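You operate a simulated robot arm through the tools that you are given. There is no shell and no other tool. Be economical: measure what you need, move in short steps, check, and stop when the job is done.

You run a simulated two-armed robot. Do the job below in one go: nothing can be reset, and whatever is moved stays where it is left.

## Task
On the top of the folding table, fold the blue cloth in half.

Only the result counts: the job must be done as asked and must still hold three seconds after the hand-in. Knocking over, shifting, dropping, spilling or breaking anything else fails it. Flat cloth is picked up by pressing the open fingertips on it (5 to 10 N) and closing them slowly along it; thin cloth reads only 2 to 8 mm in the jaws.

## Robot
Two 7-joint arms with two-finger parallel grippers on one trunk, on a base that drives. Base frame: it is fixed to the floor where the robot stands at the start and does not move with it; the origin is under the middle of the robot, x ahead of it, y to its left, z up. Units: m, rad, N and s.
The left shoulder is at the start at [0.07, 0.163, 1.045], the right one opposite. Places, roughly: top of the folding table [0.6, 0.1, 0.7]. Payload 3.43 kg a hand.
Tool frame (each hand has its own): the origin (TCP) lies between the finger pads and is the grasp point; the fingertips stand 0.034 m ahead of it; z points along the fingers, y is the line along which they close. Largest opening 0.128 m; finger width 0.024, thickness 0.012; the body of the gripper, 0.048 by 0.13 m, starts 0.096 m behind the TCP.
Orientation is that of the tool frame in the base frame, as a unit quaternion [x, y, z, w]. With the fingers straight down and closing along the base's y, the tool's x points along the base's -x, its y along +y and its z along -z.

## Interface
- The arms move only by the tool step_arm. It takes "left_commands", "right_commands" or both (then of equal length, played together; a hand with none holds still); each is a list that holds one entry, the list of rows, each a list of 6 numbers: the shift along the tool's x, y, z in m, then the turn, a rotation vector about the tool's x, y, z in rad. In form: [[[dx, dy, dz, ax, ay, az], ...]]. A call has 1 to 8 rows; each row shifts and turns the commanded pose from where the row before left it, along the tool's axes as they then stand. "left_claw" and "right_claw" are, for a hand that has rows, the gripper command, from -1 (fully open) to 1 (shut), values between in proportion, set as the call begins (left out, the last holds). Each row takes 0.2 s and may step no farther than 0.05 m and 0.15 rad from the row before; otherwise, or with a gripper value out of range, the whole call is refused. Where a pose cannot be reached the arm comes as near as it can. A force on the tool above 40 N (or 10 N above the force at the start of the call, whichever is more), or a blocked arm, ends the call early, and 0.2 s more pass. Each finger travels about 0.153 m/s and halts on what it meets, pressing with about 24 N; the grip force reading is that of the motor and also rises with nothing between the fingers. The clock runs only during rows and for 0.2 s after the last one: add rows that do not move to give the fingers time. It gives the time, the measured TCP pose, the force on the tool (base axes), the opening and the grip force at its end, in the units of the frame above (readings bear some noise).
- Cameras (640 x 400 px; columns grow to the right, rows downward): "scene" is now at [0.139, 0.0236, 1.2733]; the picture's right is [0.23, -0.97, -0.00], its down [-0.71, -0.17, -0.68] and it looks along [0.66, 0.16, -0.73] (base axes); focal length 214 px, centre (320, 200). "left" rides on the left gripper at [-0.036, 0, -0.098] in its tool frame; the picture's right is [0.00, -1.00, 0.00], its down [0.97, 0.00, -0.24] and it looks along [0.24, 0.00, 0.97] (tool axes); focal length 218 px, centre (320, 200). "right" rides on the right gripper at [-0.036, 0, -0.098] in its tool frame; the picture's right is [0.00, -1.00, 0.00], its down [0.97, 0.00, -0.24] and it looks along [0.24, 0.00, 0.97] (tool axes); focal length 218 px, centre (320, 200). There is no depth. A picture from a camera that has moved, and an enlarged one, comes with that camera's place and axes in the base frame and with its lens. The place of the scene camera against the robot may be out by one fixed shift of up to 0.025 m in any direction.
- capture(camera): a new picture of that camera. No time passes.
- lift_body(by): slides the trunk up (or, below 0, down) by that many m; the arms and the scene camera ride with it, the base frame stays. It gives what a move gives, with no picture.
- roll_base(legs): drives the robot by 1 to 6 legs, each [ahead, left, turn to the left] in m, m and rad, along the robot's own axes; the way and the turn of a leg run together, so that a leg with both is an arc; at most 1.5 m and 3.142 rad a leg. The arms and the cameras ride along, it lands a little off, and it stops where it bumps. It gives what a move gives.
- head_to(pan, tilt): turns the head with the scene camera to pan (to the left, within 1.501 rad either way) and tilt (down, from -0.506 to 1.204), counted from straight ahead of the robot. It gives what a move gives.
- close_up(camera, box): a new picture of the part [left, top, right, bottom] of that camera's present view, enlarged. No time passes.
- hand_in(): hands the job in; it is judged then, once.

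Work in short steps. Places have to be worked out from the pictures, the camera data and where the tool is seen: move nearer, look again, correct. Check each grasp and each placing, and mend what went wrong. You have 120 turns and 88 pictures in all, those below and enlarged ones among them. Open the grippers and draw the arms clear of the work before you hand the job in, unless the task says otherwise; then end with one line.

The tools are called after "Request:" as name(argument=value, ...) on one line, values as JSON. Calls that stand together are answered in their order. step_arm: Moves the arms, as the interface text tells. Its arguments: {"type":"object","properties":{"left_commands":{"type":"array","items":{"type":"array","items":{"type":"array","items":{"type":"number"}}}},"left_claw":{"type":"number"},"right_commands":{"type":"array","items":{"type":"array","items":{"type":"array","items":{"type":"number"}}}},"right_claw":{"type":"number"}},"required":[]} The other tools are called the same way: lift_body (by) slides the trunk up or down; roll_base (legs) drives the base; head_to (pan, tilt) turns the head that bears the scene camera; capture (camera) takes a picture; close_up (camera, box) takes an enlarged picture of a part of a camera's view; hand_in () hands the job in.

At the start:

```text
time_s: 0.0
left_ee_pos: [0.6497, 0.2242, 0.9593]
left_orientation: [0.0, 1.0, 0.0, 0.0]
left_wrist_force: [0.3, 0.0, 0.3]
left_width: 0.1279
left_gripper_force: 0.0
right_ee_pos: [0.4841, -0.1962, 0.9284]
right_orientation: [-0.001, 1.0, 0.0, 0.001]
right_wrist_force: [-0.2, 0.4, 0.0]
right_width: 0.128
right_gripper_force: 0.0
trunk travel left (down, up): [-0.525, 0.415]
robot x, y, heading: [-0.0004, 0.0051, -0.001]
head pan, tilt: [0.23, 0.82]
```

scene: 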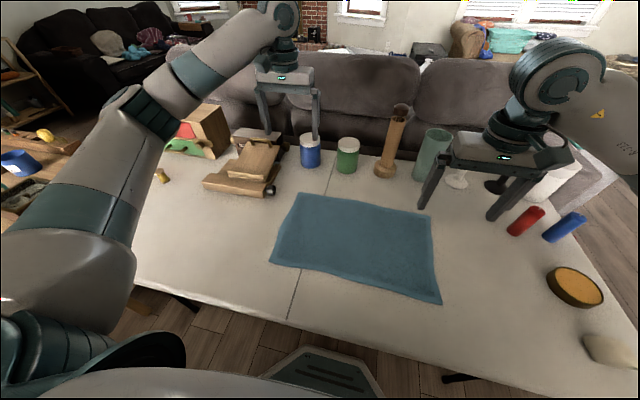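
right: 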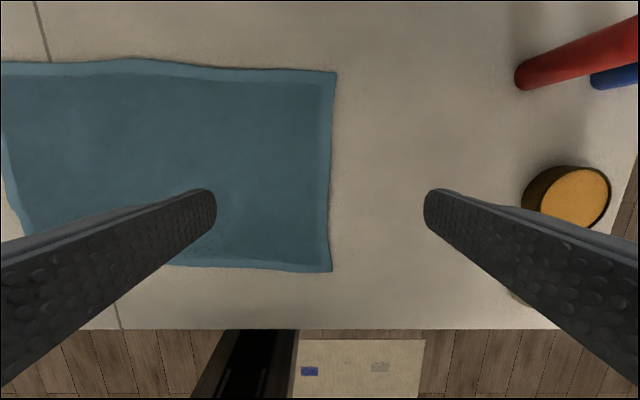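
left: 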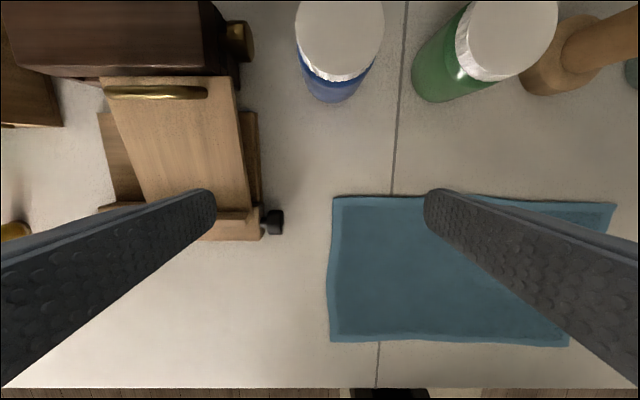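

The two wrist views agree on a table height of about 0.725, with the cloth spanning x 0.333–0.609 and y −0.225–0.205. I'll fold the near edge onto the far edge, using both hands. First I'll back the base up a little so the near corners are comfortably in reach.

Request:
roll_base(legs=[[-0.1, 0, 0]])

```text
time_s: 1.1
left_ee_pos: [0.5493, 0.2252, 0.9592]
left_orientation: [0.0, 1.0, 0.0, 0.001]
left_wrist_force: [-0.8, 0.7, 0.5]
left_width: 0.128
left_gripper_force: 0.1
right_ee_pos: [0.3818, -0.1961, 0.9282]
right_orientation: [0.0, 1.0, 0.0, 0.0]
right_wrist_force: [0.2, -0.8, 0.7]
right_width: 0.1279
right_gripper_force: 0.0
trunk travel left (down, up): [-0.525, 0.415]
robot x, y, heading: [-0.0986, -0.0021, 0.0]
head pan, tilt: [0.23, 0.82]
```

Base is back 0.1 m. I'll bring both hands above the near corners at about 0.82 with the fingers partly closed, then look.

Request:
step_arm(left_commands=[[[0.0333, -0.0083, 0.0232, 0, 0, 0], [0.0333, -0.0083, 0.0232, 0, 0, 0], [0.0333, -0.0083, 0.0232, 0, 0, 0], [0.0333, -0.0083, 0.0232, 0, 0, 0], [0.0333, -0.0083, 0.0232, 0, 0, 0], [0.0333, -0.0083, 0.0232, 0, 0, 0], [0, 0, 0, 0, 0, 0]]], right_commands=[[[0.0053, 0.001, 0.018, 0, 0, 0], [0.0053, 0.001, 0.018, 0, 0, 0], [0.0053, 0.001, 0.018, 0, 0, 0], [0.0053, 0.001, 0.018, 0, 0, 0], [0.0053, 0.001, 0.018, 0, 0, 0], [0.0053, 0.001, 0.018, 0, 0, 0], [0, 0, 0, 0, 0, 0]]], left_claw=0.22, right_claw=0.22)

Request:
capture(camera="left")

Request:
capture(camera="right")

Request:
capture(camera="scene")

```text
time_s: 2.8
left_ee_pos: [0.3486, 0.1754, 0.8195]
left_orientation: [-0.001, 1.0, 0.0, 0.0]
left_wrist_force: [0.2, -0.2, -0.2]
left_width: 0.0499
left_gripper_force: 0.1
right_ee_pos: [0.3513, -0.1896, 0.8189]
right_orientation: [0.0, 1.0, 0.0, 0.0]
right_wrist_force: [1.4, -0.3, 0.2]
right_width: 0.0501
right_gripper_force: 0.1
trunk travel left (down, up): [-0.525, 0.415]
robot x, y, heading: [-0.0976, 0.0005, 0.0]
head pan, tilt: [0.23, 0.82]
```

```text
84 pictures are left
camera left: at [0.3857, 0.1756, 0.9178], right [0.0, -1.0, 0.0], down [-0.97, 0.0, 0.24], along [-0.24, 0.0, -0.97], focal length 218 px, centre (320, 200)
```

left: 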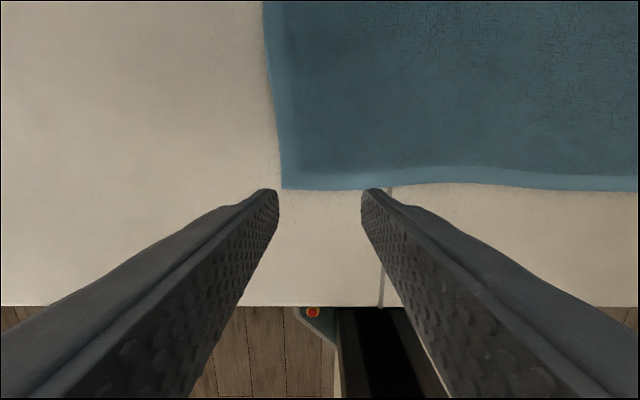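

```text
83 pictures are left
camera right: at [0.387, -0.1896, 0.9173], right [0.0, -1.0, 0.0], down [-0.97, 0.0, 0.24], along [-0.24, 0.0, -0.97], focal length 218 px, centre (320, 200)
```

right: 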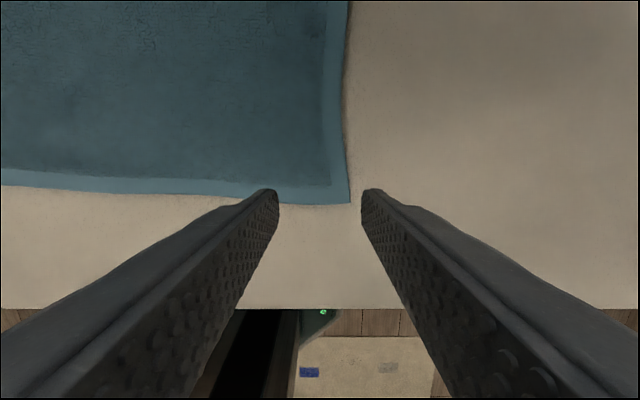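

```text
82 pictures are left
camera scene: at [0.0395, 0.0237, 1.2732], right [0.23, -0.97, 0.0], down [-0.71, -0.17, -0.68], along [0.66, 0.16, -0.73], focal length 214 px, centre (320, 200)
```

scene: 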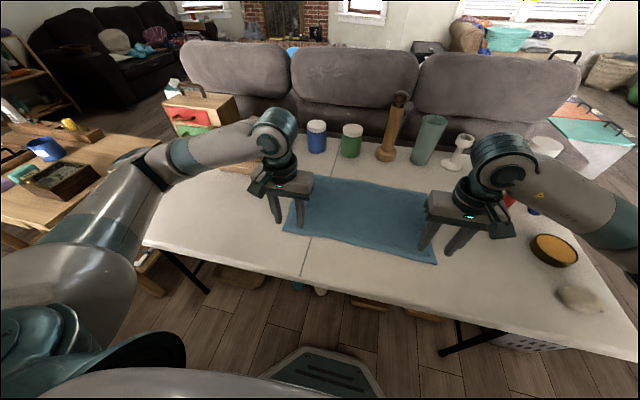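

Near corners work out to about left (0.349, 0.209) and right (0.335, −0.217). I'll shift in slightly over the cloth and go down to just above it.

Request:
step_arm(left_commands=[[[-0.016, 0, 0, 0, 0, 0], [0, 0, 0.025, 0, 0, 0], [0, 0, 0.02, 0, 0, 0], [0, 0, 0.005, 0, 0, 0], [0, 0, 0, 0, 0, 0]]], right_commands=[[[0, 0.003, 0, 0, 0, 0], [0, 0, 0.025, 0, 0, 0], [0, 0, 0.02, 0, 0, 0], [0, 0, 0.005, 0, 0, 0], [0, 0, 0, 0, 0, 0]]], left_claw=0.3, right_claw=0.3)

Request:
capture(camera="left")

Request:
capture(camera="right")

```text
time_s: 3.9
left_ee_pos: [0.3674, 0.1741, 0.7769]
left_orientation: [-0.002, 1.0, -0.002, 0.008]
left_wrist_force: [-1.6, 2.0, 22.3]
left_width: 0.0446
left_gripper_force: 0.1
right_ee_pos: [0.3525, -0.1861, 0.7773]
right_orientation: [0.001, 1.0, 0.002, 0.009]
right_wrist_force: [-3.6, -0.5, 26.4]
right_width: 0.0447
right_gripper_force: 0.0
trunk travel left (down, up): [-0.525, 0.415]
robot x, y, heading: [-0.0994, 0.0004, -0.006]
head pan, tilt: [0.23, 0.82]
stopped in row 5 (right hand): the force on the tool passed its limit (the readings are from after the stop); the commanded pose is now the measured one
```

```text
81 pictures are left
camera left: at [0.4014, 0.1751, 0.8755], right [0.0, -1.0, 0.0], down [-0.97, 0.0, 0.22], along [-0.22, 0.0, -0.97], focal length 218 px, centre (320, 200)
```

left: 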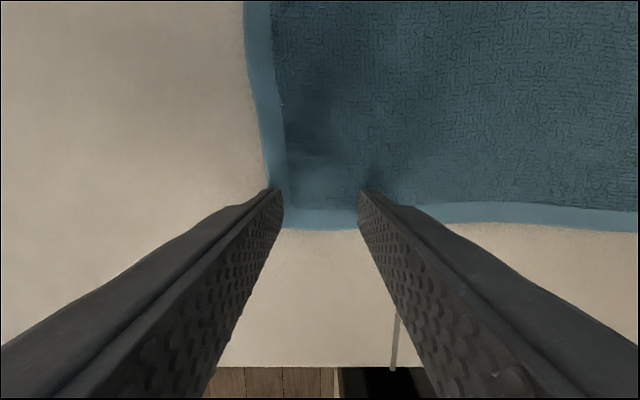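

```text
80 pictures are left
camera right: at [0.3856, -0.1865, 0.8751], right [0.0, -1.0, 0.0], down [-0.97, 0.0, 0.22], along [-0.22, 0.0, -0.97], focal length 218 px, centre (320, 200)
```

right: 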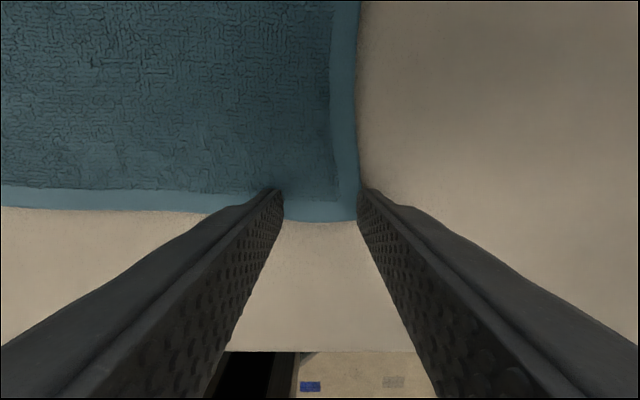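

Touched at TCP z 0.777, so the cloth surface is at about 0.743. The right hand's outer finger is just off the cloth, so I'll lift 5 mm, shift inward and press again gently.

Request:
step_arm(left_commands=[[[0, 0, -0.006, 0, 0, 0], [0, -0.004, 0, 0, 0, 0], [0, 0, 0.003, 0, 0, 0], [0, 0, 0, 0, 0, 0]]], right_commands=[[[0, 0, -0.006, 0, 0, 0], [-0.004, 0.011, 0, 0, 0, 0], [0, 0, 0.003, 0, 0, 0], [0, 0, 0, 0, 0, 0]]])

```text
time_s: 4.8
left_ee_pos: [0.3684, 0.1711, 0.7773]
left_orientation: [-0.002, 1.0, -0.001, 0.006]
left_wrist_force: [-0.9, 2.2, 13.2]
left_width: 0.0447
left_gripper_force: 0.1
right_ee_pos: [0.3572, -0.1752, 0.7766]
right_orientation: [0.0, 1.0, 0.001, 0.007]
right_wrist_force: [1.0, -1.8, 14.7]
right_width: 0.0444
right_gripper_force: 0.0
trunk travel left (down, up): [-0.525, 0.415]
robot x, y, heading: [-0.0974, 0.0004, -0.001]
head pan, tilt: [0.23, 0.82]
```

Force is 13–15 N. I'll ease up 2 mm to about 8 N and begin closing in stages.

Request:
step_arm(left_commands=[[[0, 0, -0.002, 0, 0, 0], [0, 0, 0, 0, 0, 0]]], right_commands=[[[0, 0, -0.002, 0, 0, 0], [0, 0, 0, 0, 0, 0]]], left_claw=0.4, right_claw=0.4)

Request:
step_arm(left_commands=[[[0, 0, 0, 0, 0, 0]]], right_commands=[[[0, 0, 0, 0, 0, 0]]], left_claw=0.55, right_claw=0.55)

Request:
step_arm(left_commands=[[[0, 0, 0, 0, 0, 0]]], right_commands=[[[0, 0, 0, 0, 0, 0]]], left_claw=0.7, right_claw=0.7)

Request:
capture(camera="left")

Request:
capture(camera="right")

```text
time_s: 5.5
left_ee_pos: [0.368, 0.1703, 0.7778]
left_orientation: [-0.002, 1.0, -0.001, 0.005]
left_wrist_force: [-0.7, 0.5, 4.6]
left_width: 0.0377
left_gripper_force: 0.1
right_ee_pos: [0.3562, -0.1756, 0.7773]
right_orientation: [0.0, 1.0, 0.001, 0.005]
right_wrist_force: [-0.8, -0.7, 7.0]
right_width: 0.0378
right_gripper_force: 0.1
trunk travel left (down, up): [-0.525, 0.415]
robot x, y, heading: [-0.0989, -0.0035, -0.002]
head pan, tilt: [0.23, 0.82]
```

```text
time_s: 5.8
left_ee_pos: [0.3686, 0.1714, 0.7781]
left_orientation: [-0.002, 1.0, 0.0, 0.005]
left_wrist_force: [0.0, -0.5, 3.0]
left_width: 0.0282
left_gripper_force: 0.0
right_ee_pos: [0.3578, -0.1762, 0.7775]
right_orientation: [0.001, 1.0, 0.002, 0.004]
right_wrist_force: [-0.3, 0.6, 4.9]
right_width: 0.0284
right_gripper_force: 0.2
trunk travel left (down, up): [-0.525, 0.415]
robot x, y, heading: [-0.0981, 0.0023, -0.001]
head pan, tilt: [0.23, 0.82]
```

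```text
time_s: 6.2
left_ee_pos: [0.3685, 0.1704, 0.7781]
left_orientation: [-0.002, 1.0, -0.001, 0.004]
left_wrist_force: [-2.3, -0.8, 3.0]
left_width: 0.0194
left_gripper_force: 0.5
right_ee_pos: [0.357, -0.177, 0.7775]
right_orientation: [0.001, 1.0, 0.0, 0.004]
right_wrist_force: [0.8, 0.3, 3.6]
right_width: 0.0193
right_gripper_force: 0.1
trunk travel left (down, up): [-0.525, 0.415]
robot x, y, heading: [-0.0955, -0.0005, 0.0]
head pan, tilt: [0.23, 0.82]
```

```text
79 pictures are left
camera left: at [0.4034, 0.1709, 0.8764], right [0.0, -1.0, 0.0], down [-0.97, 0.0, 0.23], along [-0.23, 0.0, -0.97], focal length 218 px, centre (320, 200)
```

left: 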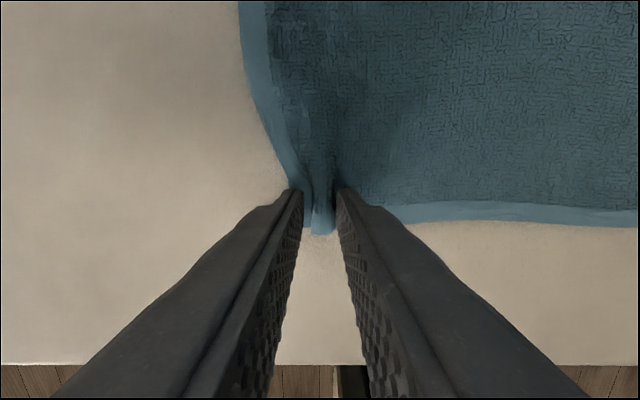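

```text
78 pictures are left
camera right: at [0.3918, -0.176, 0.8759], right [0.0, -1.0, 0.0], down [-0.97, 0.0, 0.23], along [-0.23, 0.0, -0.97], focal length 218 px, centre (320, 200)
```

right: 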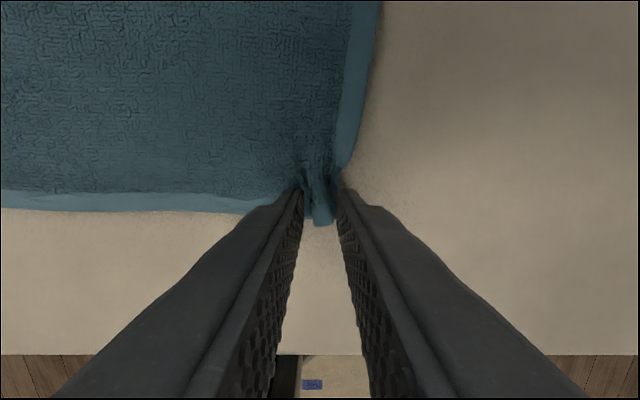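

The cloth is bunching between both pairs of fingers as wanted, so I'll close fully and lift 2 cm to check the grasp.

Request:
step_arm(left_commands=[[[0, 0, 0, 0, 0, 0], [0, 0, 0, 0, 0, 0], [0, 0, 0, 0, 0, 0]]], right_commands=[[[0, 0, 0, 0, 0, 0], [0, 0, 0, 0, 0, 0], [0, 0, 0, 0, 0, 0]]], left_claw=1, right_claw=1)

Request:
step_arm(left_commands=[[[0, 0, -0.015, 0, 0, 0], [0, 0, -0.015, 0, 0, 0]]], right_commands=[[[0, 0, -0.015, 0, 0, 0], [0, 0, -0.015, 0, 0, 0]]])

Request:
capture(camera="left")

Request:
capture(camera="right")

Request:
capture(camera="scene")

```text
time_s: 7.0
left_ee_pos: [0.3679, 0.1716, 0.7783]
left_orientation: [-0.003, 1.0, -0.001, 0.006]
left_wrist_force: [0.5, -3.3, 4.7]
left_width: 0.0077
left_gripper_force: 24.3
right_ee_pos: [0.3572, -0.1758, 0.7781]
right_orientation: [0.001, 1.0, 0.001, 0.004]
right_wrist_force: [0.6, 4.5, 5.9]
right_width: 0.0072
right_gripper_force: 24.5
trunk travel left (down, up): [-0.525, 0.415]
robot x, y, heading: [-0.1005, 0.0017, 0.002]
head pan, tilt: [0.23, 0.82]
```

```text
time_s: 7.7
left_ee_pos: [0.3681, 0.1712, 0.8076]
left_orientation: [-0.002, 1.0, -0.001, 0.004]
left_wrist_force: [0.3, -3.8, -0.2]
left_width: 0.0074
left_gripper_force: 23.8
right_ee_pos: [0.3574, -0.1759, 0.8077]
right_orientation: [0.001, 1.0, 0.0, 0.005]
right_wrist_force: [1.0, 4.1, 0.1]
right_width: 0.0063
right_gripper_force: 23.9
trunk travel left (down, up): [-0.525, 0.415]
robot x, y, heading: [-0.1003, -0.0038, -0.0]
head pan, tilt: [0.23, 0.82]
```

```text
77 pictures are left
camera left: at [0.4037, 0.1708, 0.906], right [0.0, -1.0, 0.0], down [-0.97, 0.0, 0.23], along [-0.23, 0.0, -0.97], focal length 218 px, centre (320, 200)
```

left: 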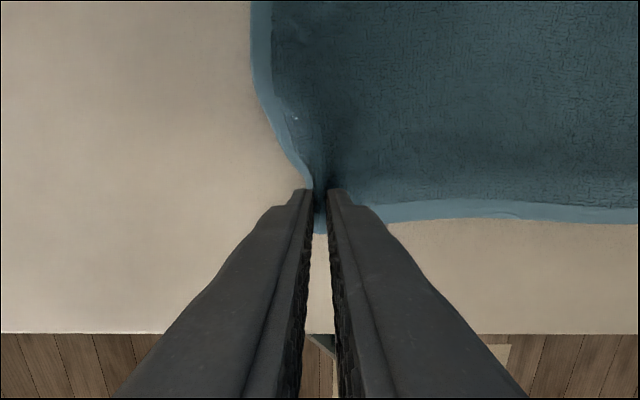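

```text
76 pictures are left
camera right: at [0.3916, -0.1759, 0.9056], right [0.0, -1.0, 0.0], down [-0.97, 0.0, 0.23], along [-0.23, 0.0, -0.97], focal length 218 px, centre (320, 200)
```

right: 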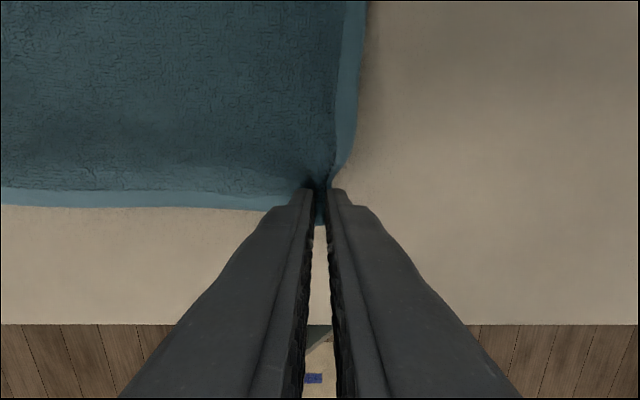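

```text
75 pictures are left
camera scene: at [0.0393, 0.0237, 1.2732], right [0.23, -0.97, 0.0], down [-0.71, -0.17, -0.68], along [0.66, 0.16, -0.73], focal length 214 px, centre (320, 200)
```

scene: 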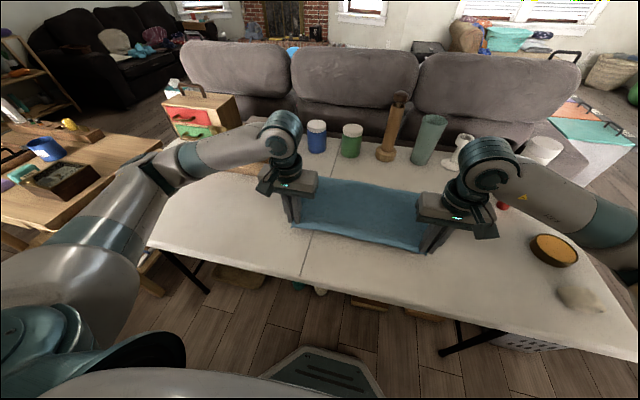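

Both corners are held (jaws 7 mm) and lifted. I'll swing both hands up and over toward the far edge, leaning the fingers back a little so the edge turns over, and check halfway.

Request:
step_arm(left_commands=[[[-0.017, 0, -0.031, 0, 0, 0], [-0.0284, 0, -0.0248, 0, 0.1, 0], [-0.0316, 0, -0.0197, 0, 0.1, 0], [-0.0364, 0, -0.0127, 0, 0.1, 0], [0, 0, 0, 0, 0, 0]]], right_commands=[[[-0.017, 0, -0.031, 0, 0, 0], [-0.0284, 0, -0.0248, 0, 0.1, 0], [-0.0316, 0, -0.0197, 0, 0.1, 0], [-0.0364, 0, -0.0127, 0, 0.1, 0], [0, 0, 0, 0, 0, 0]]])

Request:
capture(camera="scene")

Request:
capture(camera="left")

Request:
capture(camera="right")

```text
time_s: 8.8
left_ee_pos: [0.4846, 0.171, 0.8863]
left_orientation: [-0.002, 0.989, -0.001, -0.146]
left_wrist_force: [-0.6, -3.1, 1.1]
left_width: 0.0073
left_gripper_force: 23.6
right_ee_pos: [0.475, -0.1753, 0.887]
right_orientation: [0.0, 0.989, 0.001, -0.145]
right_wrist_force: [-0.2, 3.4, -0.3]
right_width: 0.0061
right_gripper_force: 24.4
trunk travel left (down, up): [-0.525, 0.415]
robot x, y, heading: [-0.0984, 0.0029, -0.001]
head pan, tilt: [0.23, 0.82]
```

```text
74 pictures are left
camera scene: at [0.038, 0.0237, 1.2735], right [0.23, -0.97, 0.0], down [-0.71, -0.17, -0.68], along [0.66, 0.16, -0.73], focal length 214 px, centre (320, 200)
```

scene: 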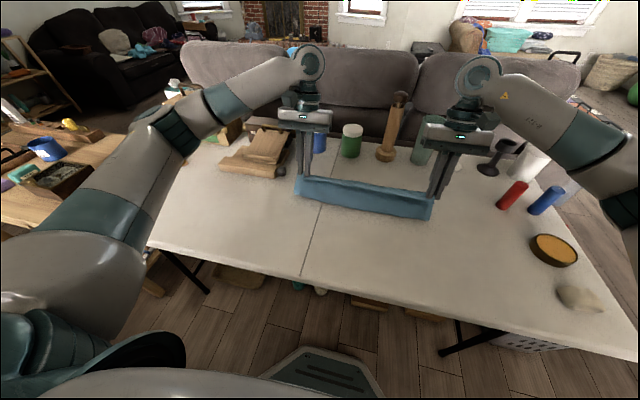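

```text
73 pictures are left
camera left: at [0.5474, 0.1708, 0.9704], right [0.0, -1.0, 0.0], down [-0.86, 0.0, 0.51], along [-0.51, 0.0, -0.86], focal length 218 px, centre (320, 200)
```

left: 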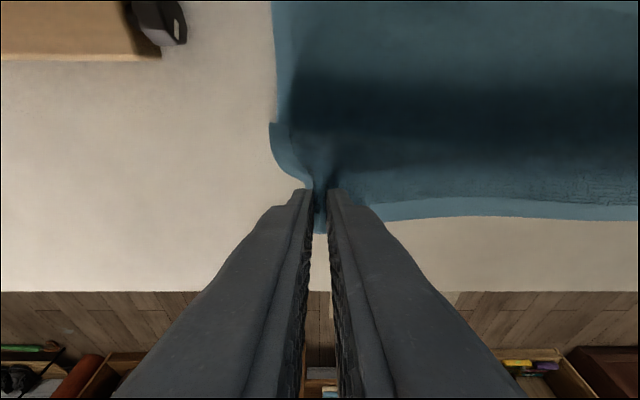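

```text
72 pictures are left
camera right: at [0.5355, -0.1756, 0.9698], right [0.0, -1.0, 0.0], down [-0.86, 0.0, 0.51], along [-0.51, 0.0, -0.86], focal length 218 px, centre (320, 200)
```

right: 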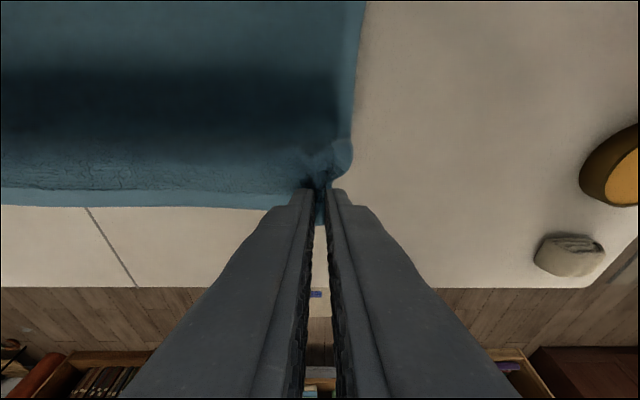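

The grasp holds and the cloth is rising nicely. A teal vase stands behind the right corner, so I'll keep the 0.3 rad lean and go down toward the far edge.

Request:
step_arm(left_commands=[[[-0.0352, 0, -0.0046, 0, 0, 0], [-0.0382, 0, 0.0049, 0, 0, 0], [-0.0366, 0, 0.0169, 0, 0, 0], [-0.0318, 0, 0.0216, 0, 0, 0], [0, 0, 0, 0, 0, 0]]], right_commands=[[[-0.0352, 0, -0.0046, 0, 0, 0], [-0.0382, 0, 0.0049, 0, 0, 0], [-0.0366, 0, 0.0169, 0, 0, 0], [-0.0318, 0, 0.0216, 0, 0, 0], [0, 0, 0, 0, 0, 0]]])

Request:
capture(camera="scene")

Request:
capture(camera="left")

Request:
capture(camera="right")

```text
time_s: 10.1
left_ee_pos: [0.6101, 0.1731, 0.8092]
left_orientation: [-0.001, 0.989, 0.0, -0.145]
left_wrist_force: [-0.1, -4.4, -1.1]
left_width: 0.0075
left_gripper_force: 24.3
right_ee_pos: [0.5972, -0.176, 0.8087]
right_orientation: [0.0, 0.99, 0.001, -0.144]
right_wrist_force: [0.4, 3.3, -0.2]
right_width: 0.0062
right_gripper_force: 24.0
trunk travel left (down, up): [-0.525, 0.415]
robot x, y, heading: [-0.0992, 0.0012, -0.001]
head pan, tilt: [0.23, 0.82]
```

```text
71 pictures are left
camera scene: at [0.0383, 0.0237, 1.2734], right [0.23, -0.97, 0.0], down [-0.71, -0.17, -0.68], along [0.66, 0.16, -0.73], focal length 214 px, centre (320, 200)
```

scene: 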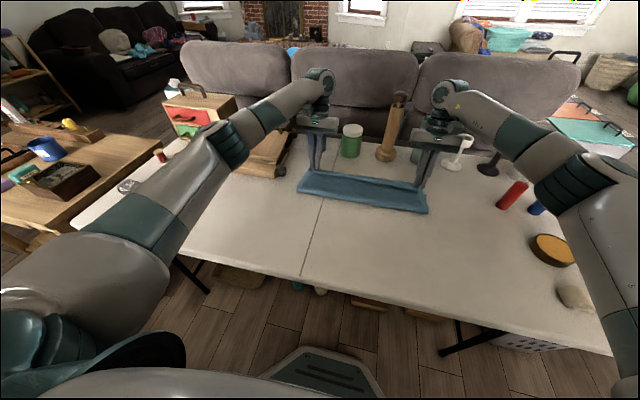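

```text
70 pictures are left
camera left: at [0.6719, 0.1717, 0.8924], right [0.0, -1.0, 0.0], down [-0.86, 0.0, 0.51], along [-0.51, 0.0, -0.86], focal length 218 px, centre (320, 200)
```

left: 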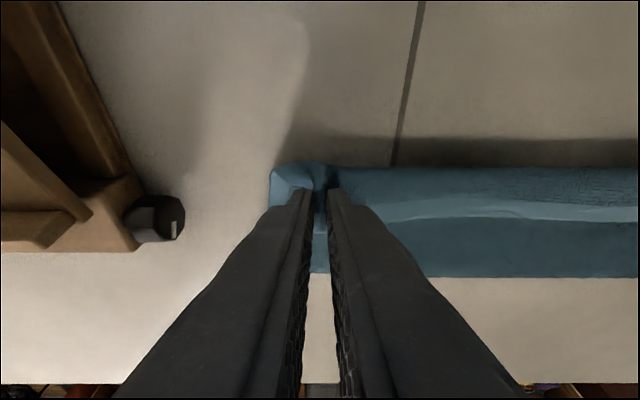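

```text
69 pictures are left
camera right: at [0.6592, -0.1757, 0.8921], right [0.0, -1.0, 0.0], down [-0.86, 0.0, 0.51], along [-0.51, 0.0, -0.86], focal length 218 px, centre (320, 200)
```

right: 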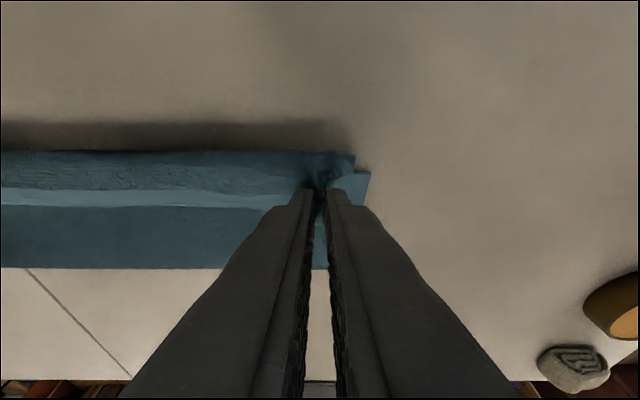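

The hands are over the far edge, but the held border still points backwards over a loop, and the front fold sits a little far forward (x≈0.50). I'll draw the hands back 2.5 cm so the fold rolls toward me, lowering slightly.

Request:
step_arm(left_commands=[[[0.0105, 0, 0.005, 0, 0, 0], [0.0105, 0, 0.005, 0, 0, 0], [0, 0, 0, 0, 0, 0]]], right_commands=[[[0.0105, 0, 0.005, 0, 0, 0], [0.0105, 0, 0.005, 0, 0, 0], [0, 0, 0, 0, 0, 0]]])

Request:
capture(camera="left")

Request:
close_up(camera="scene", box=[260, 120, 470, 250])

```text
time_s: 10.8
left_ee_pos: [0.5856, 0.1718, 0.8044]
left_orientation: [-0.001, 0.989, 0.0, -0.145]
left_wrist_force: [0.5, -3.1, -0.3]
left_width: 0.0073
left_gripper_force: 23.8
right_ee_pos: [0.5761, -0.1753, 0.8042]
right_orientation: [0.002, 0.989, 0.001, -0.145]
right_wrist_force: [-1.2, 3.9, -0.2]
right_width: 0.0058
right_gripper_force: 24.6
trunk travel left (down, up): [-0.525, 0.415]
robot x, y, heading: [-0.0975, -0.0001, 0.002]
head pan, tilt: [0.23, 0.82]
```

```text
68 pictures are left
camera left: at [0.6494, 0.1717, 0.8881], right [0.0, -1.0, 0.0], down [-0.86, 0.0, 0.51], along [-0.51, 0.0, -0.86], focal length 218 px, centre (320, 200)
```

left: 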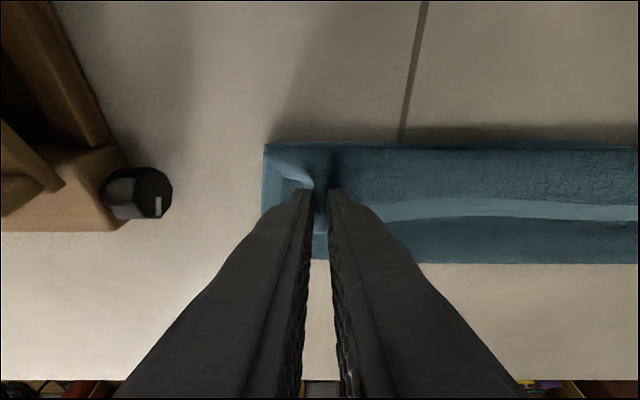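

```text
3.05 times, centred on (365, 185) of scene
camera zoom: at [0.0397, 0.0237, 1.2732], right [0.23, -0.97, 0.0], down [-0.71, -0.17, -0.68], along [0.66, 0.16, -0.73], focal length 654 px, centre (183, 246)
```

zoom: 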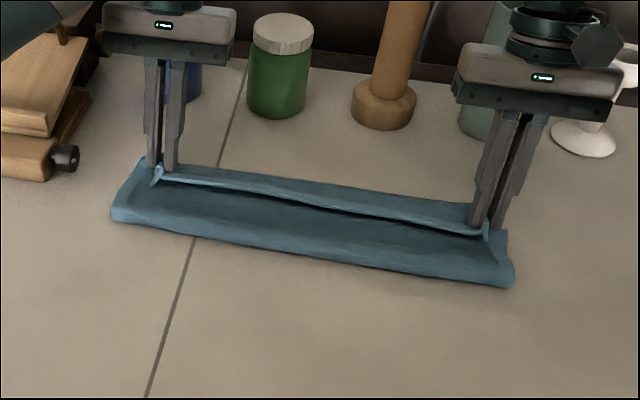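

The far-left corner of the lower layer is still at (0.606, 0.209), so nothing slipped. I'll open the fingers slightly and let the border unroll, then look.

Request:
step_arm(left_commands=[[[0, 0, 0, 0, 0, 0], [0, 0, 0, 0, 0, 0], [0, 0, 0, 0, 0, 0]]], right_commands=[[[0, 0, 0, 0, 0, 0], [0, 0, 0, 0, 0, 0], [0, 0, 0, 0, 0, 0]]], left_claw=0.45, right_claw=0.45)

Request:
capture(camera="left")

Request:
capture(camera="right")

Request:
close_up(camera="scene", box=[260, 120, 470, 250])

```text
time_s: 11.7
left_ee_pos: [0.5868, 0.1724, 0.8053]
left_orientation: [-0.001, 0.989, -0.001, -0.145]
left_wrist_force: [-0.6, 0.4, -0.8]
left_width: 0.0352
left_gripper_force: 0.1
right_ee_pos: [0.5743, -0.1755, 0.8034]
right_orientation: [0.001, 0.99, 0.001, -0.144]
right_wrist_force: [0.6, -0.1, -0.6]
right_width: 0.0353
right_gripper_force: 0.1
trunk travel left (down, up): [-0.525, 0.415]
robot x, y, heading: [-0.1004, 0.0035, 0.001]
head pan, tilt: [0.23, 0.82]
```

```text
66 pictures are left
camera left: at [0.6494, 0.1717, 0.8882], right [0.0, -1.0, 0.0], down [-0.86, 0.0, 0.51], along [-0.51, 0.0, -0.86], focal length 218 px, centre (320, 200)
```

left: 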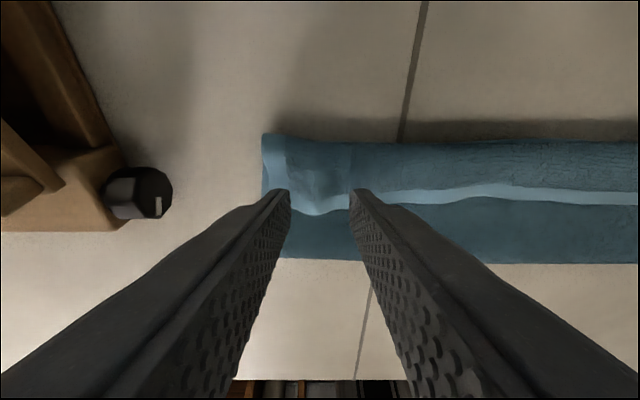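

```text
65 pictures are left
camera right: at [0.6372, -0.1755, 0.8872], right [0.0, -1.0, 0.0], down [-0.86, 0.0, 0.51], along [-0.51, 0.0, -0.86], focal length 218 px, centre (320, 200)
```

right: 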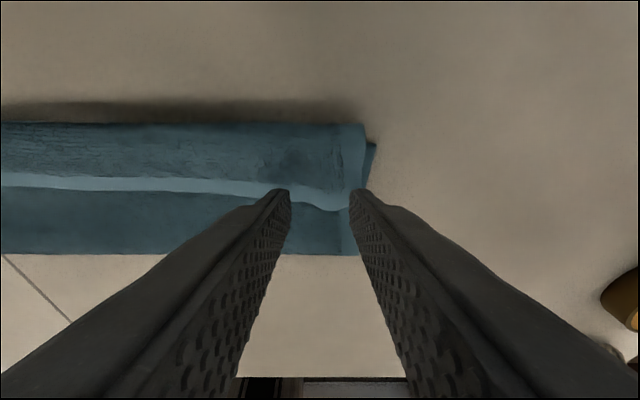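

```text
3.05 times, centred on (365, 185) of scene
camera zoom: at [0.0396, 0.0237, 1.2732], right [0.23, -0.97, 0.0], down [-0.71, -0.17, -0.68], along [0.66, 0.16, -0.73], focal length 654 px, centre (183, 246)
```

zoom: 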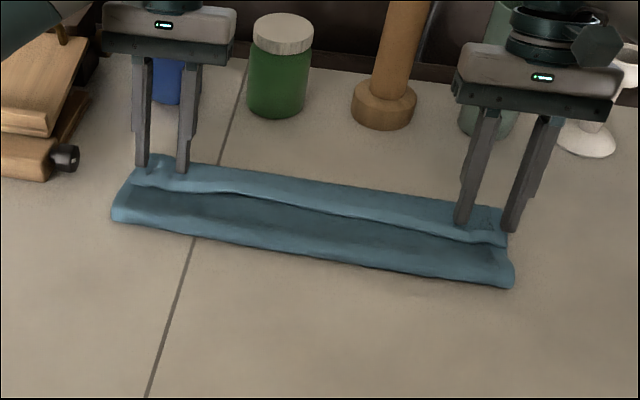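

The border curled back on top instead of unrolling. I'll re-grasp that border with the fingers pointing forward-down, so that turning the wrists through the swing flips it over. First I'll rise and back off, then tilt both hands.

Request:
step_arm(left_commands=[[[0.026, 0, -0.034, 0, 0, 0], [0.026, 0, -0.034, 0, 0, 0], [0, 0, 0, 0, -0.14, 0], [0, 0, 0, 0, -0.14, 0], [0, 0, 0, 0, -0.14, 0], [0, 0, 0, 0, -0.14, 0], [0, 0, 0, 0, -0.14, 0]]], right_commands=[[[0.026, 0, -0.034, 0, 0, 0], [0.026, 0, -0.034, 0, 0, 0], [0, 0, 0, 0, -0.14, 0], [0, 0, 0, 0, -0.14, 0], [0, 0, 0, 0, -0.14, 0], [0, 0, 0, 0, -0.14, 0], [0, 0, 0, 0, -0.14, 0]]])

Request:
step_arm(left_commands=[[[0, 0, 0, 0, -0.14, 0], [0, 0, 0, 0, -0.14, 0], [0, 0, 0, 0, -0.12, 0], [0, 0, 0, 0, 0, 0]]], right_commands=[[[0, 0, 0, 0, -0.14, 0], [0, 0, 0, 0, -0.14, 0], [0, 0, 0, 0, -0.12, 0], [0, 0, 0, 0, 0, 0]]], left_claw=0.3, right_claw=0.3)

Request:
capture(camera="left")

Request:
capture(camera="right")

Request:
close_up(camera="scene", box=[260, 120, 470, 250])

```text
time_s: 13.2
left_ee_pos: [0.5562, 0.1728, 0.8857]
left_orientation: [-0.001, 0.979, 0.0, 0.204]
left_wrist_force: [-0.5, -0.1, -0.4]
left_width: 0.0353
left_gripper_force: 0.0
right_ee_pos: [0.5463, -0.1765, 0.8859]
right_orientation: [0.002, 0.979, 0.0, 0.205]
right_wrist_force: [-0.1, 0.1, -0.4]
right_width: 0.0353
right_gripper_force: 0.1
trunk travel left (down, up): [-0.525, 0.415]
robot x, y, heading: [-0.1022, 0.0033, -0.002]
head pan, tilt: [0.23, 0.82]
```

```text
time_s: 14.2
left_ee_pos: [0.5567, 0.1716, 0.8847]
left_orientation: [-0.002, 0.919, 0.0, 0.393]
left_wrist_force: [-0.4, -0.8, -0.5]
left_width: 0.0448
left_gripper_force: 0.1
right_ee_pos: [0.5451, -0.1749, 0.8842]
right_orientation: [0.002, 0.919, 0.001, 0.394]
right_wrist_force: [-0.2, -0.5, -0.4]
right_width: 0.0448
right_gripper_force: 0.0
trunk travel left (down, up): [-0.525, 0.415]
robot x, y, heading: [-0.1011, -0.0021, -0.0]
head pan, tilt: [0.23, 0.82]
```

```text
63 pictures are left
camera left: at [0.5105, 0.1715, 0.9788], right [0.0, -1.0, 0.0], down [-0.84, 0.0, -0.54], along [0.54, 0.0, -0.84], focal length 218 px, centre (320, 200)
```

left: 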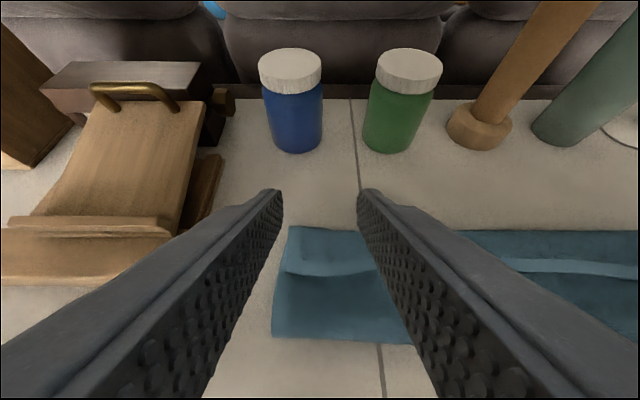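

```text
62 pictures are left
camera right: at [0.4988, -0.1758, 0.9781], right [0.0, -1.0, 0.0], down [-0.84, 0.0, -0.54], along [0.54, 0.0, -0.84], focal length 218 px, centre (320, 200)
```

right: 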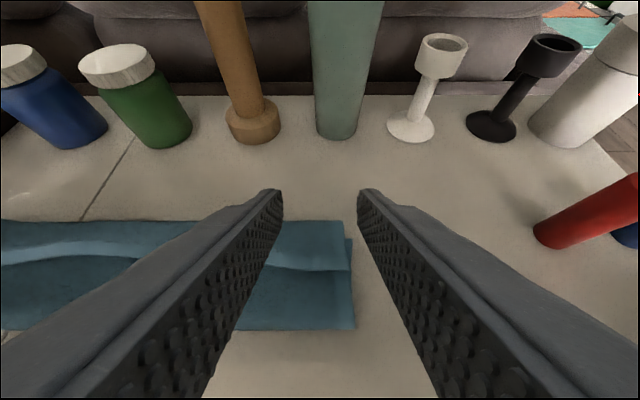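

```text
3.05 times, centred on (365, 185) of scene
camera zoom: at [0.0396, 0.0236, 1.2732], right [0.23, -0.97, 0.0], down [-0.71, -0.17, -0.68], along [0.66, 0.16, -0.73], focal length 654 px, centre (183, 246)
```

zoom: 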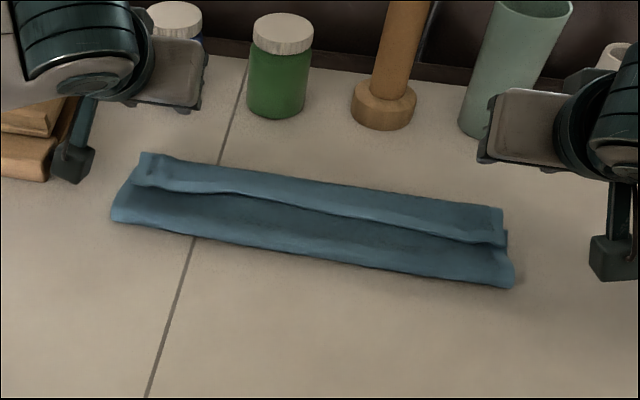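

The strip's border lies at x≈0.56 across the middle, with the far crease at 0.618 and the front fold at 0.51. I'll lower the tilted fingertips to just above the border.

Request:
step_arm(left_commands=[[[0.03, 0, 0.029, 0, 0, 0], [0.03, 0, 0.029, 0, 0, 0], [0, 0, 0, 0, 0, 0]]], right_commands=[[[0.028, 0, 0.031, 0, 0, 0], [0.028, 0, 0.031, 0, 0, 0], [0, 0, 0, 0, 0, 0]]])

Request:
capture(camera="left")

Request:
capture(camera="right")

```text
time_s: 15.1
left_ee_pos: [0.556, 0.1721, 0.8008]
left_orientation: [-0.001, 0.919, -0.001, 0.393]
left_wrist_force: [0.4, 0.0, 0.5]
left_width: 0.0449
left_gripper_force: 0.1
right_ee_pos: [0.5523, -0.1753, 0.8011]
right_orientation: [0.002, 0.919, 0.0, 0.393]
right_wrist_force: [-0.5, 0.3, 0.8]
right_width: 0.0448
right_gripper_force: 0.0
trunk travel left (down, up): [-0.525, 0.415]
robot x, y, heading: [-0.1017, -0.0007, 0.002]
head pan, tilt: [0.23, 0.82]
```

```text
60 pictures are left
camera left: at [0.51, 0.171, 0.8951], right [0.0, -1.0, 0.0], down [-0.84, 0.0, -0.54], along [0.54, 0.0, -0.84], focal length 218 px, centre (320, 200)
```

left: 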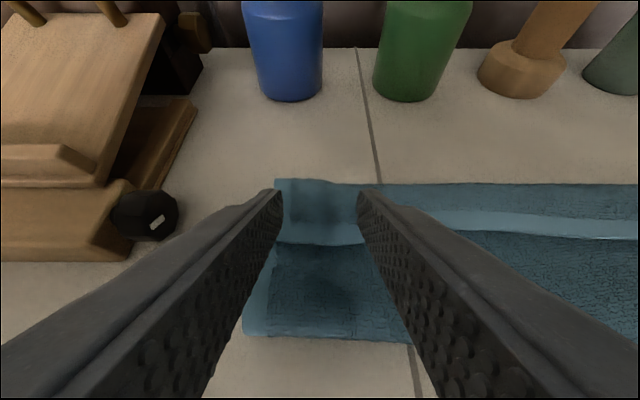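

```text
59 pictures are left
camera right: at [0.5053, -0.1752, 0.895], right [0.0, -1.0, 0.0], down [-0.84, 0.0, -0.54], along [0.54, 0.0, -0.84], focal length 218 px, centre (320, 200)
```

right: 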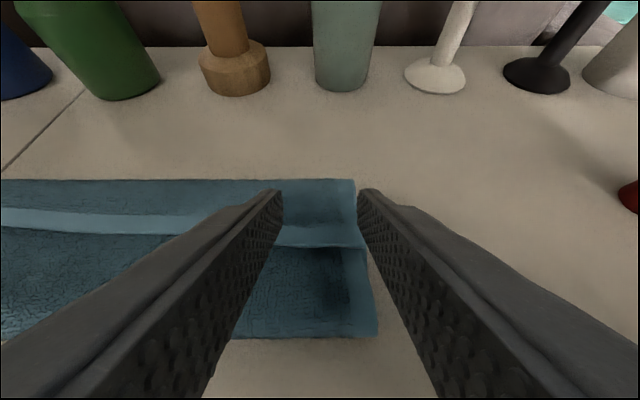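

Both outer fingers would miss the strip's ends, so I'll shift each hand 12 mm inward and press down in small steps.

Request:
step_arm(left_commands=[[[-0.002, -0.013, 0.002, 0, 0, 0], [0.003, 0, 0.0028, 0, 0, 0], [0.003, 0, 0.0028, 0, 0, 0], [0.0025, 0, 0.0025, 0, 0, 0], [0, 0, 0, 0, 0, 0]]], right_commands=[[[-0.002, 0.013, 0.002, 0, 0, 0], [0.003, 0, 0.0028, 0, 0, 0], [0.003, 0, 0.0028, 0, 0, 0], [0.0025, 0, 0.0025, 0, 0, 0], [0, 0, 0, 0, 0, 0]]])

```text
time_s: 16.2
left_ee_pos: [0.5604, 0.1612, 0.7954]
left_orientation: [-0.002, 0.918, 0.003, 0.398]
left_wrist_force: [0.9, 0.2, 0.1]
left_width: 0.0447
left_gripper_force: 0.1
right_ee_pos: [0.5541, -0.1635, 0.792]
right_orientation: [0.002, 0.919, 0.001, 0.394]
right_wrist_force: [-0.4, 0.1, -0.2]
right_width: 0.0448
right_gripper_force: 0.1
trunk travel left (down, up): [-0.525, 0.415]
robot x, y, heading: [-0.0995, -0.0003, 0.005]
head pan, tilt: [0.23, 0.82]
```

No contact yet; going down a little more.

Request:
step_arm(left_commands=[[[0.0022, 0, 0.0021, 0, 0, 0], [0.0022, 0, 0.0021, 0, 0, 0], [0, 0, 0, 0, 0, 0]]], right_commands=[[[0.0022, 0, 0.0021, 0, 0, 0], [0.0022, 0, 0.0021, 0, 0, 0], [0, 0, 0, 0, 0, 0]]])

Request:
capture(camera="left")

Request:
capture(camera="right")

```text
time_s: 17.1
left_ee_pos: [0.5657, 0.1655, 0.8069]
left_orientation: [-0.004, 0.912, 0.011, 0.41]
left_wrist_force: [0.5, -0.2, -0.1]
left_width: 0.0451
left_gripper_force: 0.1
right_ee_pos: [0.5522, -0.1664, 0.7872]
right_orientation: [0.003, 0.919, 0.003, 0.395]
right_wrist_force: [0.3, -0.1, 0.1]
right_width: 0.0449
right_gripper_force: 0.0
trunk travel left (down, up): [-0.525, 0.415]
robot x, y, heading: [-0.0999, 0.0013, -0.0]
head pan, tilt: [0.23, 0.82]
```

```text
58 pictures are left
camera left: at [0.5174, 0.1637, 0.899], right [0.02, -1.0, -0.02], down [-0.82, 0.0, -0.57], along [0.57, 0.02, -0.82], focal length 218 px, centre (320, 200)
```

left: 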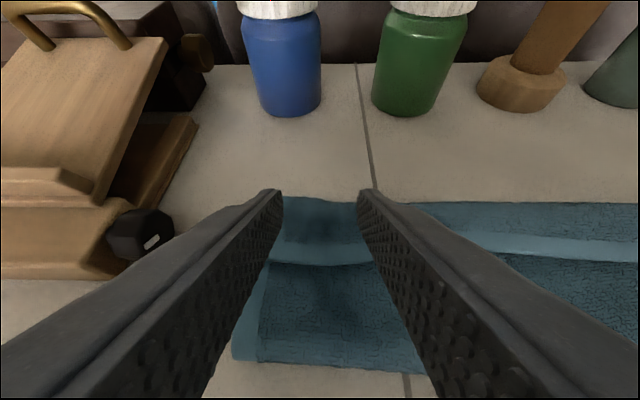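

```text
57 pictures are left
camera right: at [0.5055, -0.1663, 0.8804], right [0.0, -1.0, -0.01], down [-0.84, 0.01, -0.54], along [0.54, 0.01, -0.84], focal length 218 px, centre (320, 200)
```

right: 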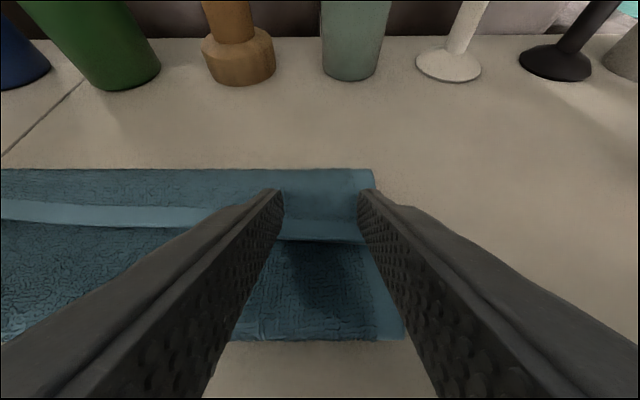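

The left hand drifted up without any tool force, so something is limiting the arm. I'll look at the scene.

Request:
capture(camera="scene")

```text
56 pictures are left
camera scene: at [0.0356, 0.0179, 1.2759], right [0.23, -0.97, 0.0], down [-0.71, -0.16, -0.69], along [0.67, 0.16, -0.73], focal length 214 px, centre (320, 200)
```

scene: 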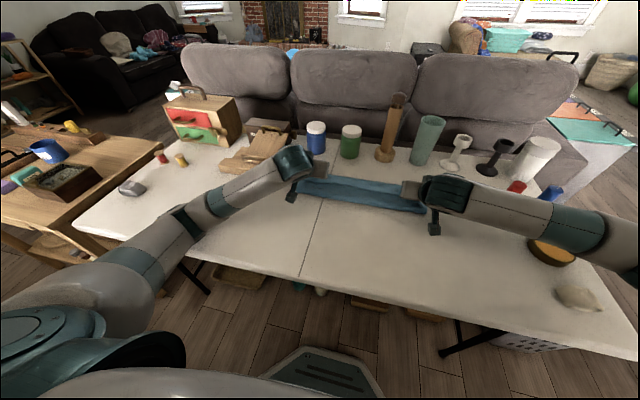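

The forearms are lying low on the table, with the left one touching its edge and the right near the tin. I'll raise the trunk straight up 0.25 m, which lifts everything clear and gives steeper forearms.

Request:
lift_body(by=0.25)

Request:
capture(camera="scene")

```text
time_s: 19.6
left_ee_pos: [0.5595, 0.159, 1.0335]
left_orientation: [-0.001, 0.919, 0.0, 0.393]
left_wrist_force: [0.6, -0.4, -0.6]
left_width: 0.0447
left_gripper_force: 0.2
right_ee_pos: [0.5546, -0.1632, 1.034]
right_orientation: [0.001, 0.919, 0.0, 0.393]
right_wrist_force: [0.3, 0.2, 0.2]
right_width: 0.0448
right_gripper_force: 0.0
trunk travel left (down, up): [-0.775, 0.165]
robot x, y, heading: [-0.0981, -0.0003, 0.0]
head pan, tilt: [0.23, 0.82]
```

```text
55 pictures are left
camera scene: at [0.0397, 0.0237, 1.5232], right [0.23, -0.97, 0.0], down [-0.71, -0.17, -0.68], along [0.66, 0.16, -0.73], focal length 214 px, centre (320, 200)
```

scene: 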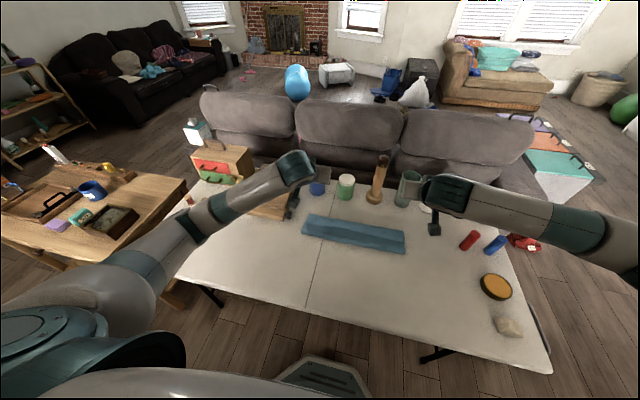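

Everything on the table looks undisturbed. I'll come down again to z≈0.83 and check forearm clearance.

Request:
step_arm(left_commands=[[[0.029, 0, 0.0276, 0, 0, 0], [0.029, 0, 0.0276, 0, 0, 0], [0.029, 0, 0.0276, 0, 0, 0], [0.029, 0, 0.0276, 0, 0, 0], [0.029, 0, 0.0276, 0, 0, 0], [0, 0, 0, 0, 0, 0]]], right_commands=[[[0.029, 0, 0.0276, 0, 0, 0], [0.029, 0, 0.0276, 0, 0, 0], [0.029, 0, 0.0276, 0, 0, 0], [0.029, 0, 0.0276, 0, 0, 0], [0.029, 0, 0.0276, 0, 0, 0], [0, 0, 0, 0, 0, 0]]])

Request:
capture(camera="scene")

```text
time_s: 21.0
left_ee_pos: [0.5591, 0.1546, 0.8342]
left_orientation: [0.001, 0.919, 0.001, 0.394]
left_wrist_force: [0.1, -0.3, -0.1]
left_width: 0.0447
left_gripper_force: 0.0
right_ee_pos: [0.5588, -0.1593, 0.8405]
right_orientation: [0.006, 0.921, -0.003, 0.39]
right_wrist_force: [0.1, -1.2, 0.4]
right_width: 0.0445
right_gripper_force: 0.1
right hand out of reach, approached as far as the arm can: row 5
trunk travel left (down, up): [-0.775, 0.165]
robot x, y, heading: [-0.0968, -0.0028, -0.002]
head pan, tilt: [0.23, 0.82]
```

```text
54 pictures are left
camera scene: at [0.0394, 0.016, 1.5235], right [0.23, -0.97, -0.01], down [-0.71, -0.16, -0.68], along [0.66, 0.16, -0.73], focal length 214 px, centre (320, 200)
```

scene: 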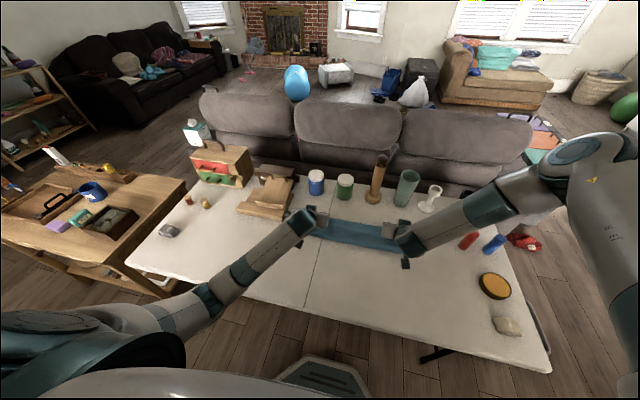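

The left elbow has dropped low beside the table and the right is at its reach limit, so this steep tilt isn't workable. I'll rise again and bring the tilt back to about −0.2, then check the posture.

Request:
step_arm(left_commands=[[[-0.029, 0, -0.0276, 0, 0, 0], [-0.029, 0, -0.0276, 0, 0, 0], [-0.029, 0, -0.0276, 0, 0, 0], [0, 0, 0, 0, 0.15, 0], [0, 0, 0, 0, 0.15, 0], [0, 0, 0, 0, 0.15, 0], [0, 0, 0, 0, 0.15, 0], [0, 0, 0, 0, 0, 0]]], right_commands=[[[-0.029, 0, -0.0276, 0, 0, 0], [-0.029, 0, -0.0276, 0, 0, 0], [-0.029, 0, -0.0276, 0, 0, 0], [0, 0, 0, 0, 0.15, 0], [0, 0, 0, 0, 0.15, 0], [0, 0, 0, 0, 0.15, 0], [0, 0, 0, 0, 0.15, 0], [0, 0, 0, 0, 0, 0]]])

Request:
capture(camera="scene")

```text
time_s: 22.8
left_ee_pos: [0.5577, 0.1591, 0.9536]
left_orientation: [-0.001, 0.995, 0.001, 0.104]
left_wrist_force: [-0.3, 0.6, -0.6]
left_width: 0.0445
left_gripper_force: 0.1
right_ee_pos: [0.5585, -0.1544, 0.9598]
right_orientation: [0.001, 0.995, 0.001, 0.104]
right_wrist_force: [0.0, -1.4, 0.3]
right_width: 0.0449
right_gripper_force: 0.1
trunk travel left (down, up): [-0.775, 0.165]
robot x, y, heading: [-0.1005, 0.0017, -0.006]
head pan, tilt: [0.23, 0.82]
```

```text
53 pictures are left
camera scene: at [0.0381, 0.0223, 1.5234], right [0.23, -0.97, 0.0], down [-0.71, -0.17, -0.68], along [0.66, 0.16, -0.73], focal length 214 px, centre (320, 200)
```

scene: 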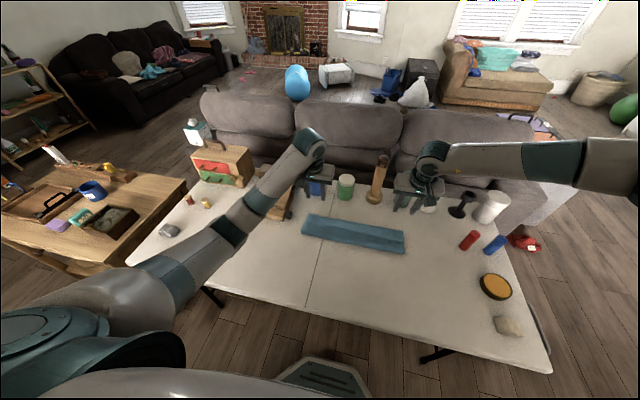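

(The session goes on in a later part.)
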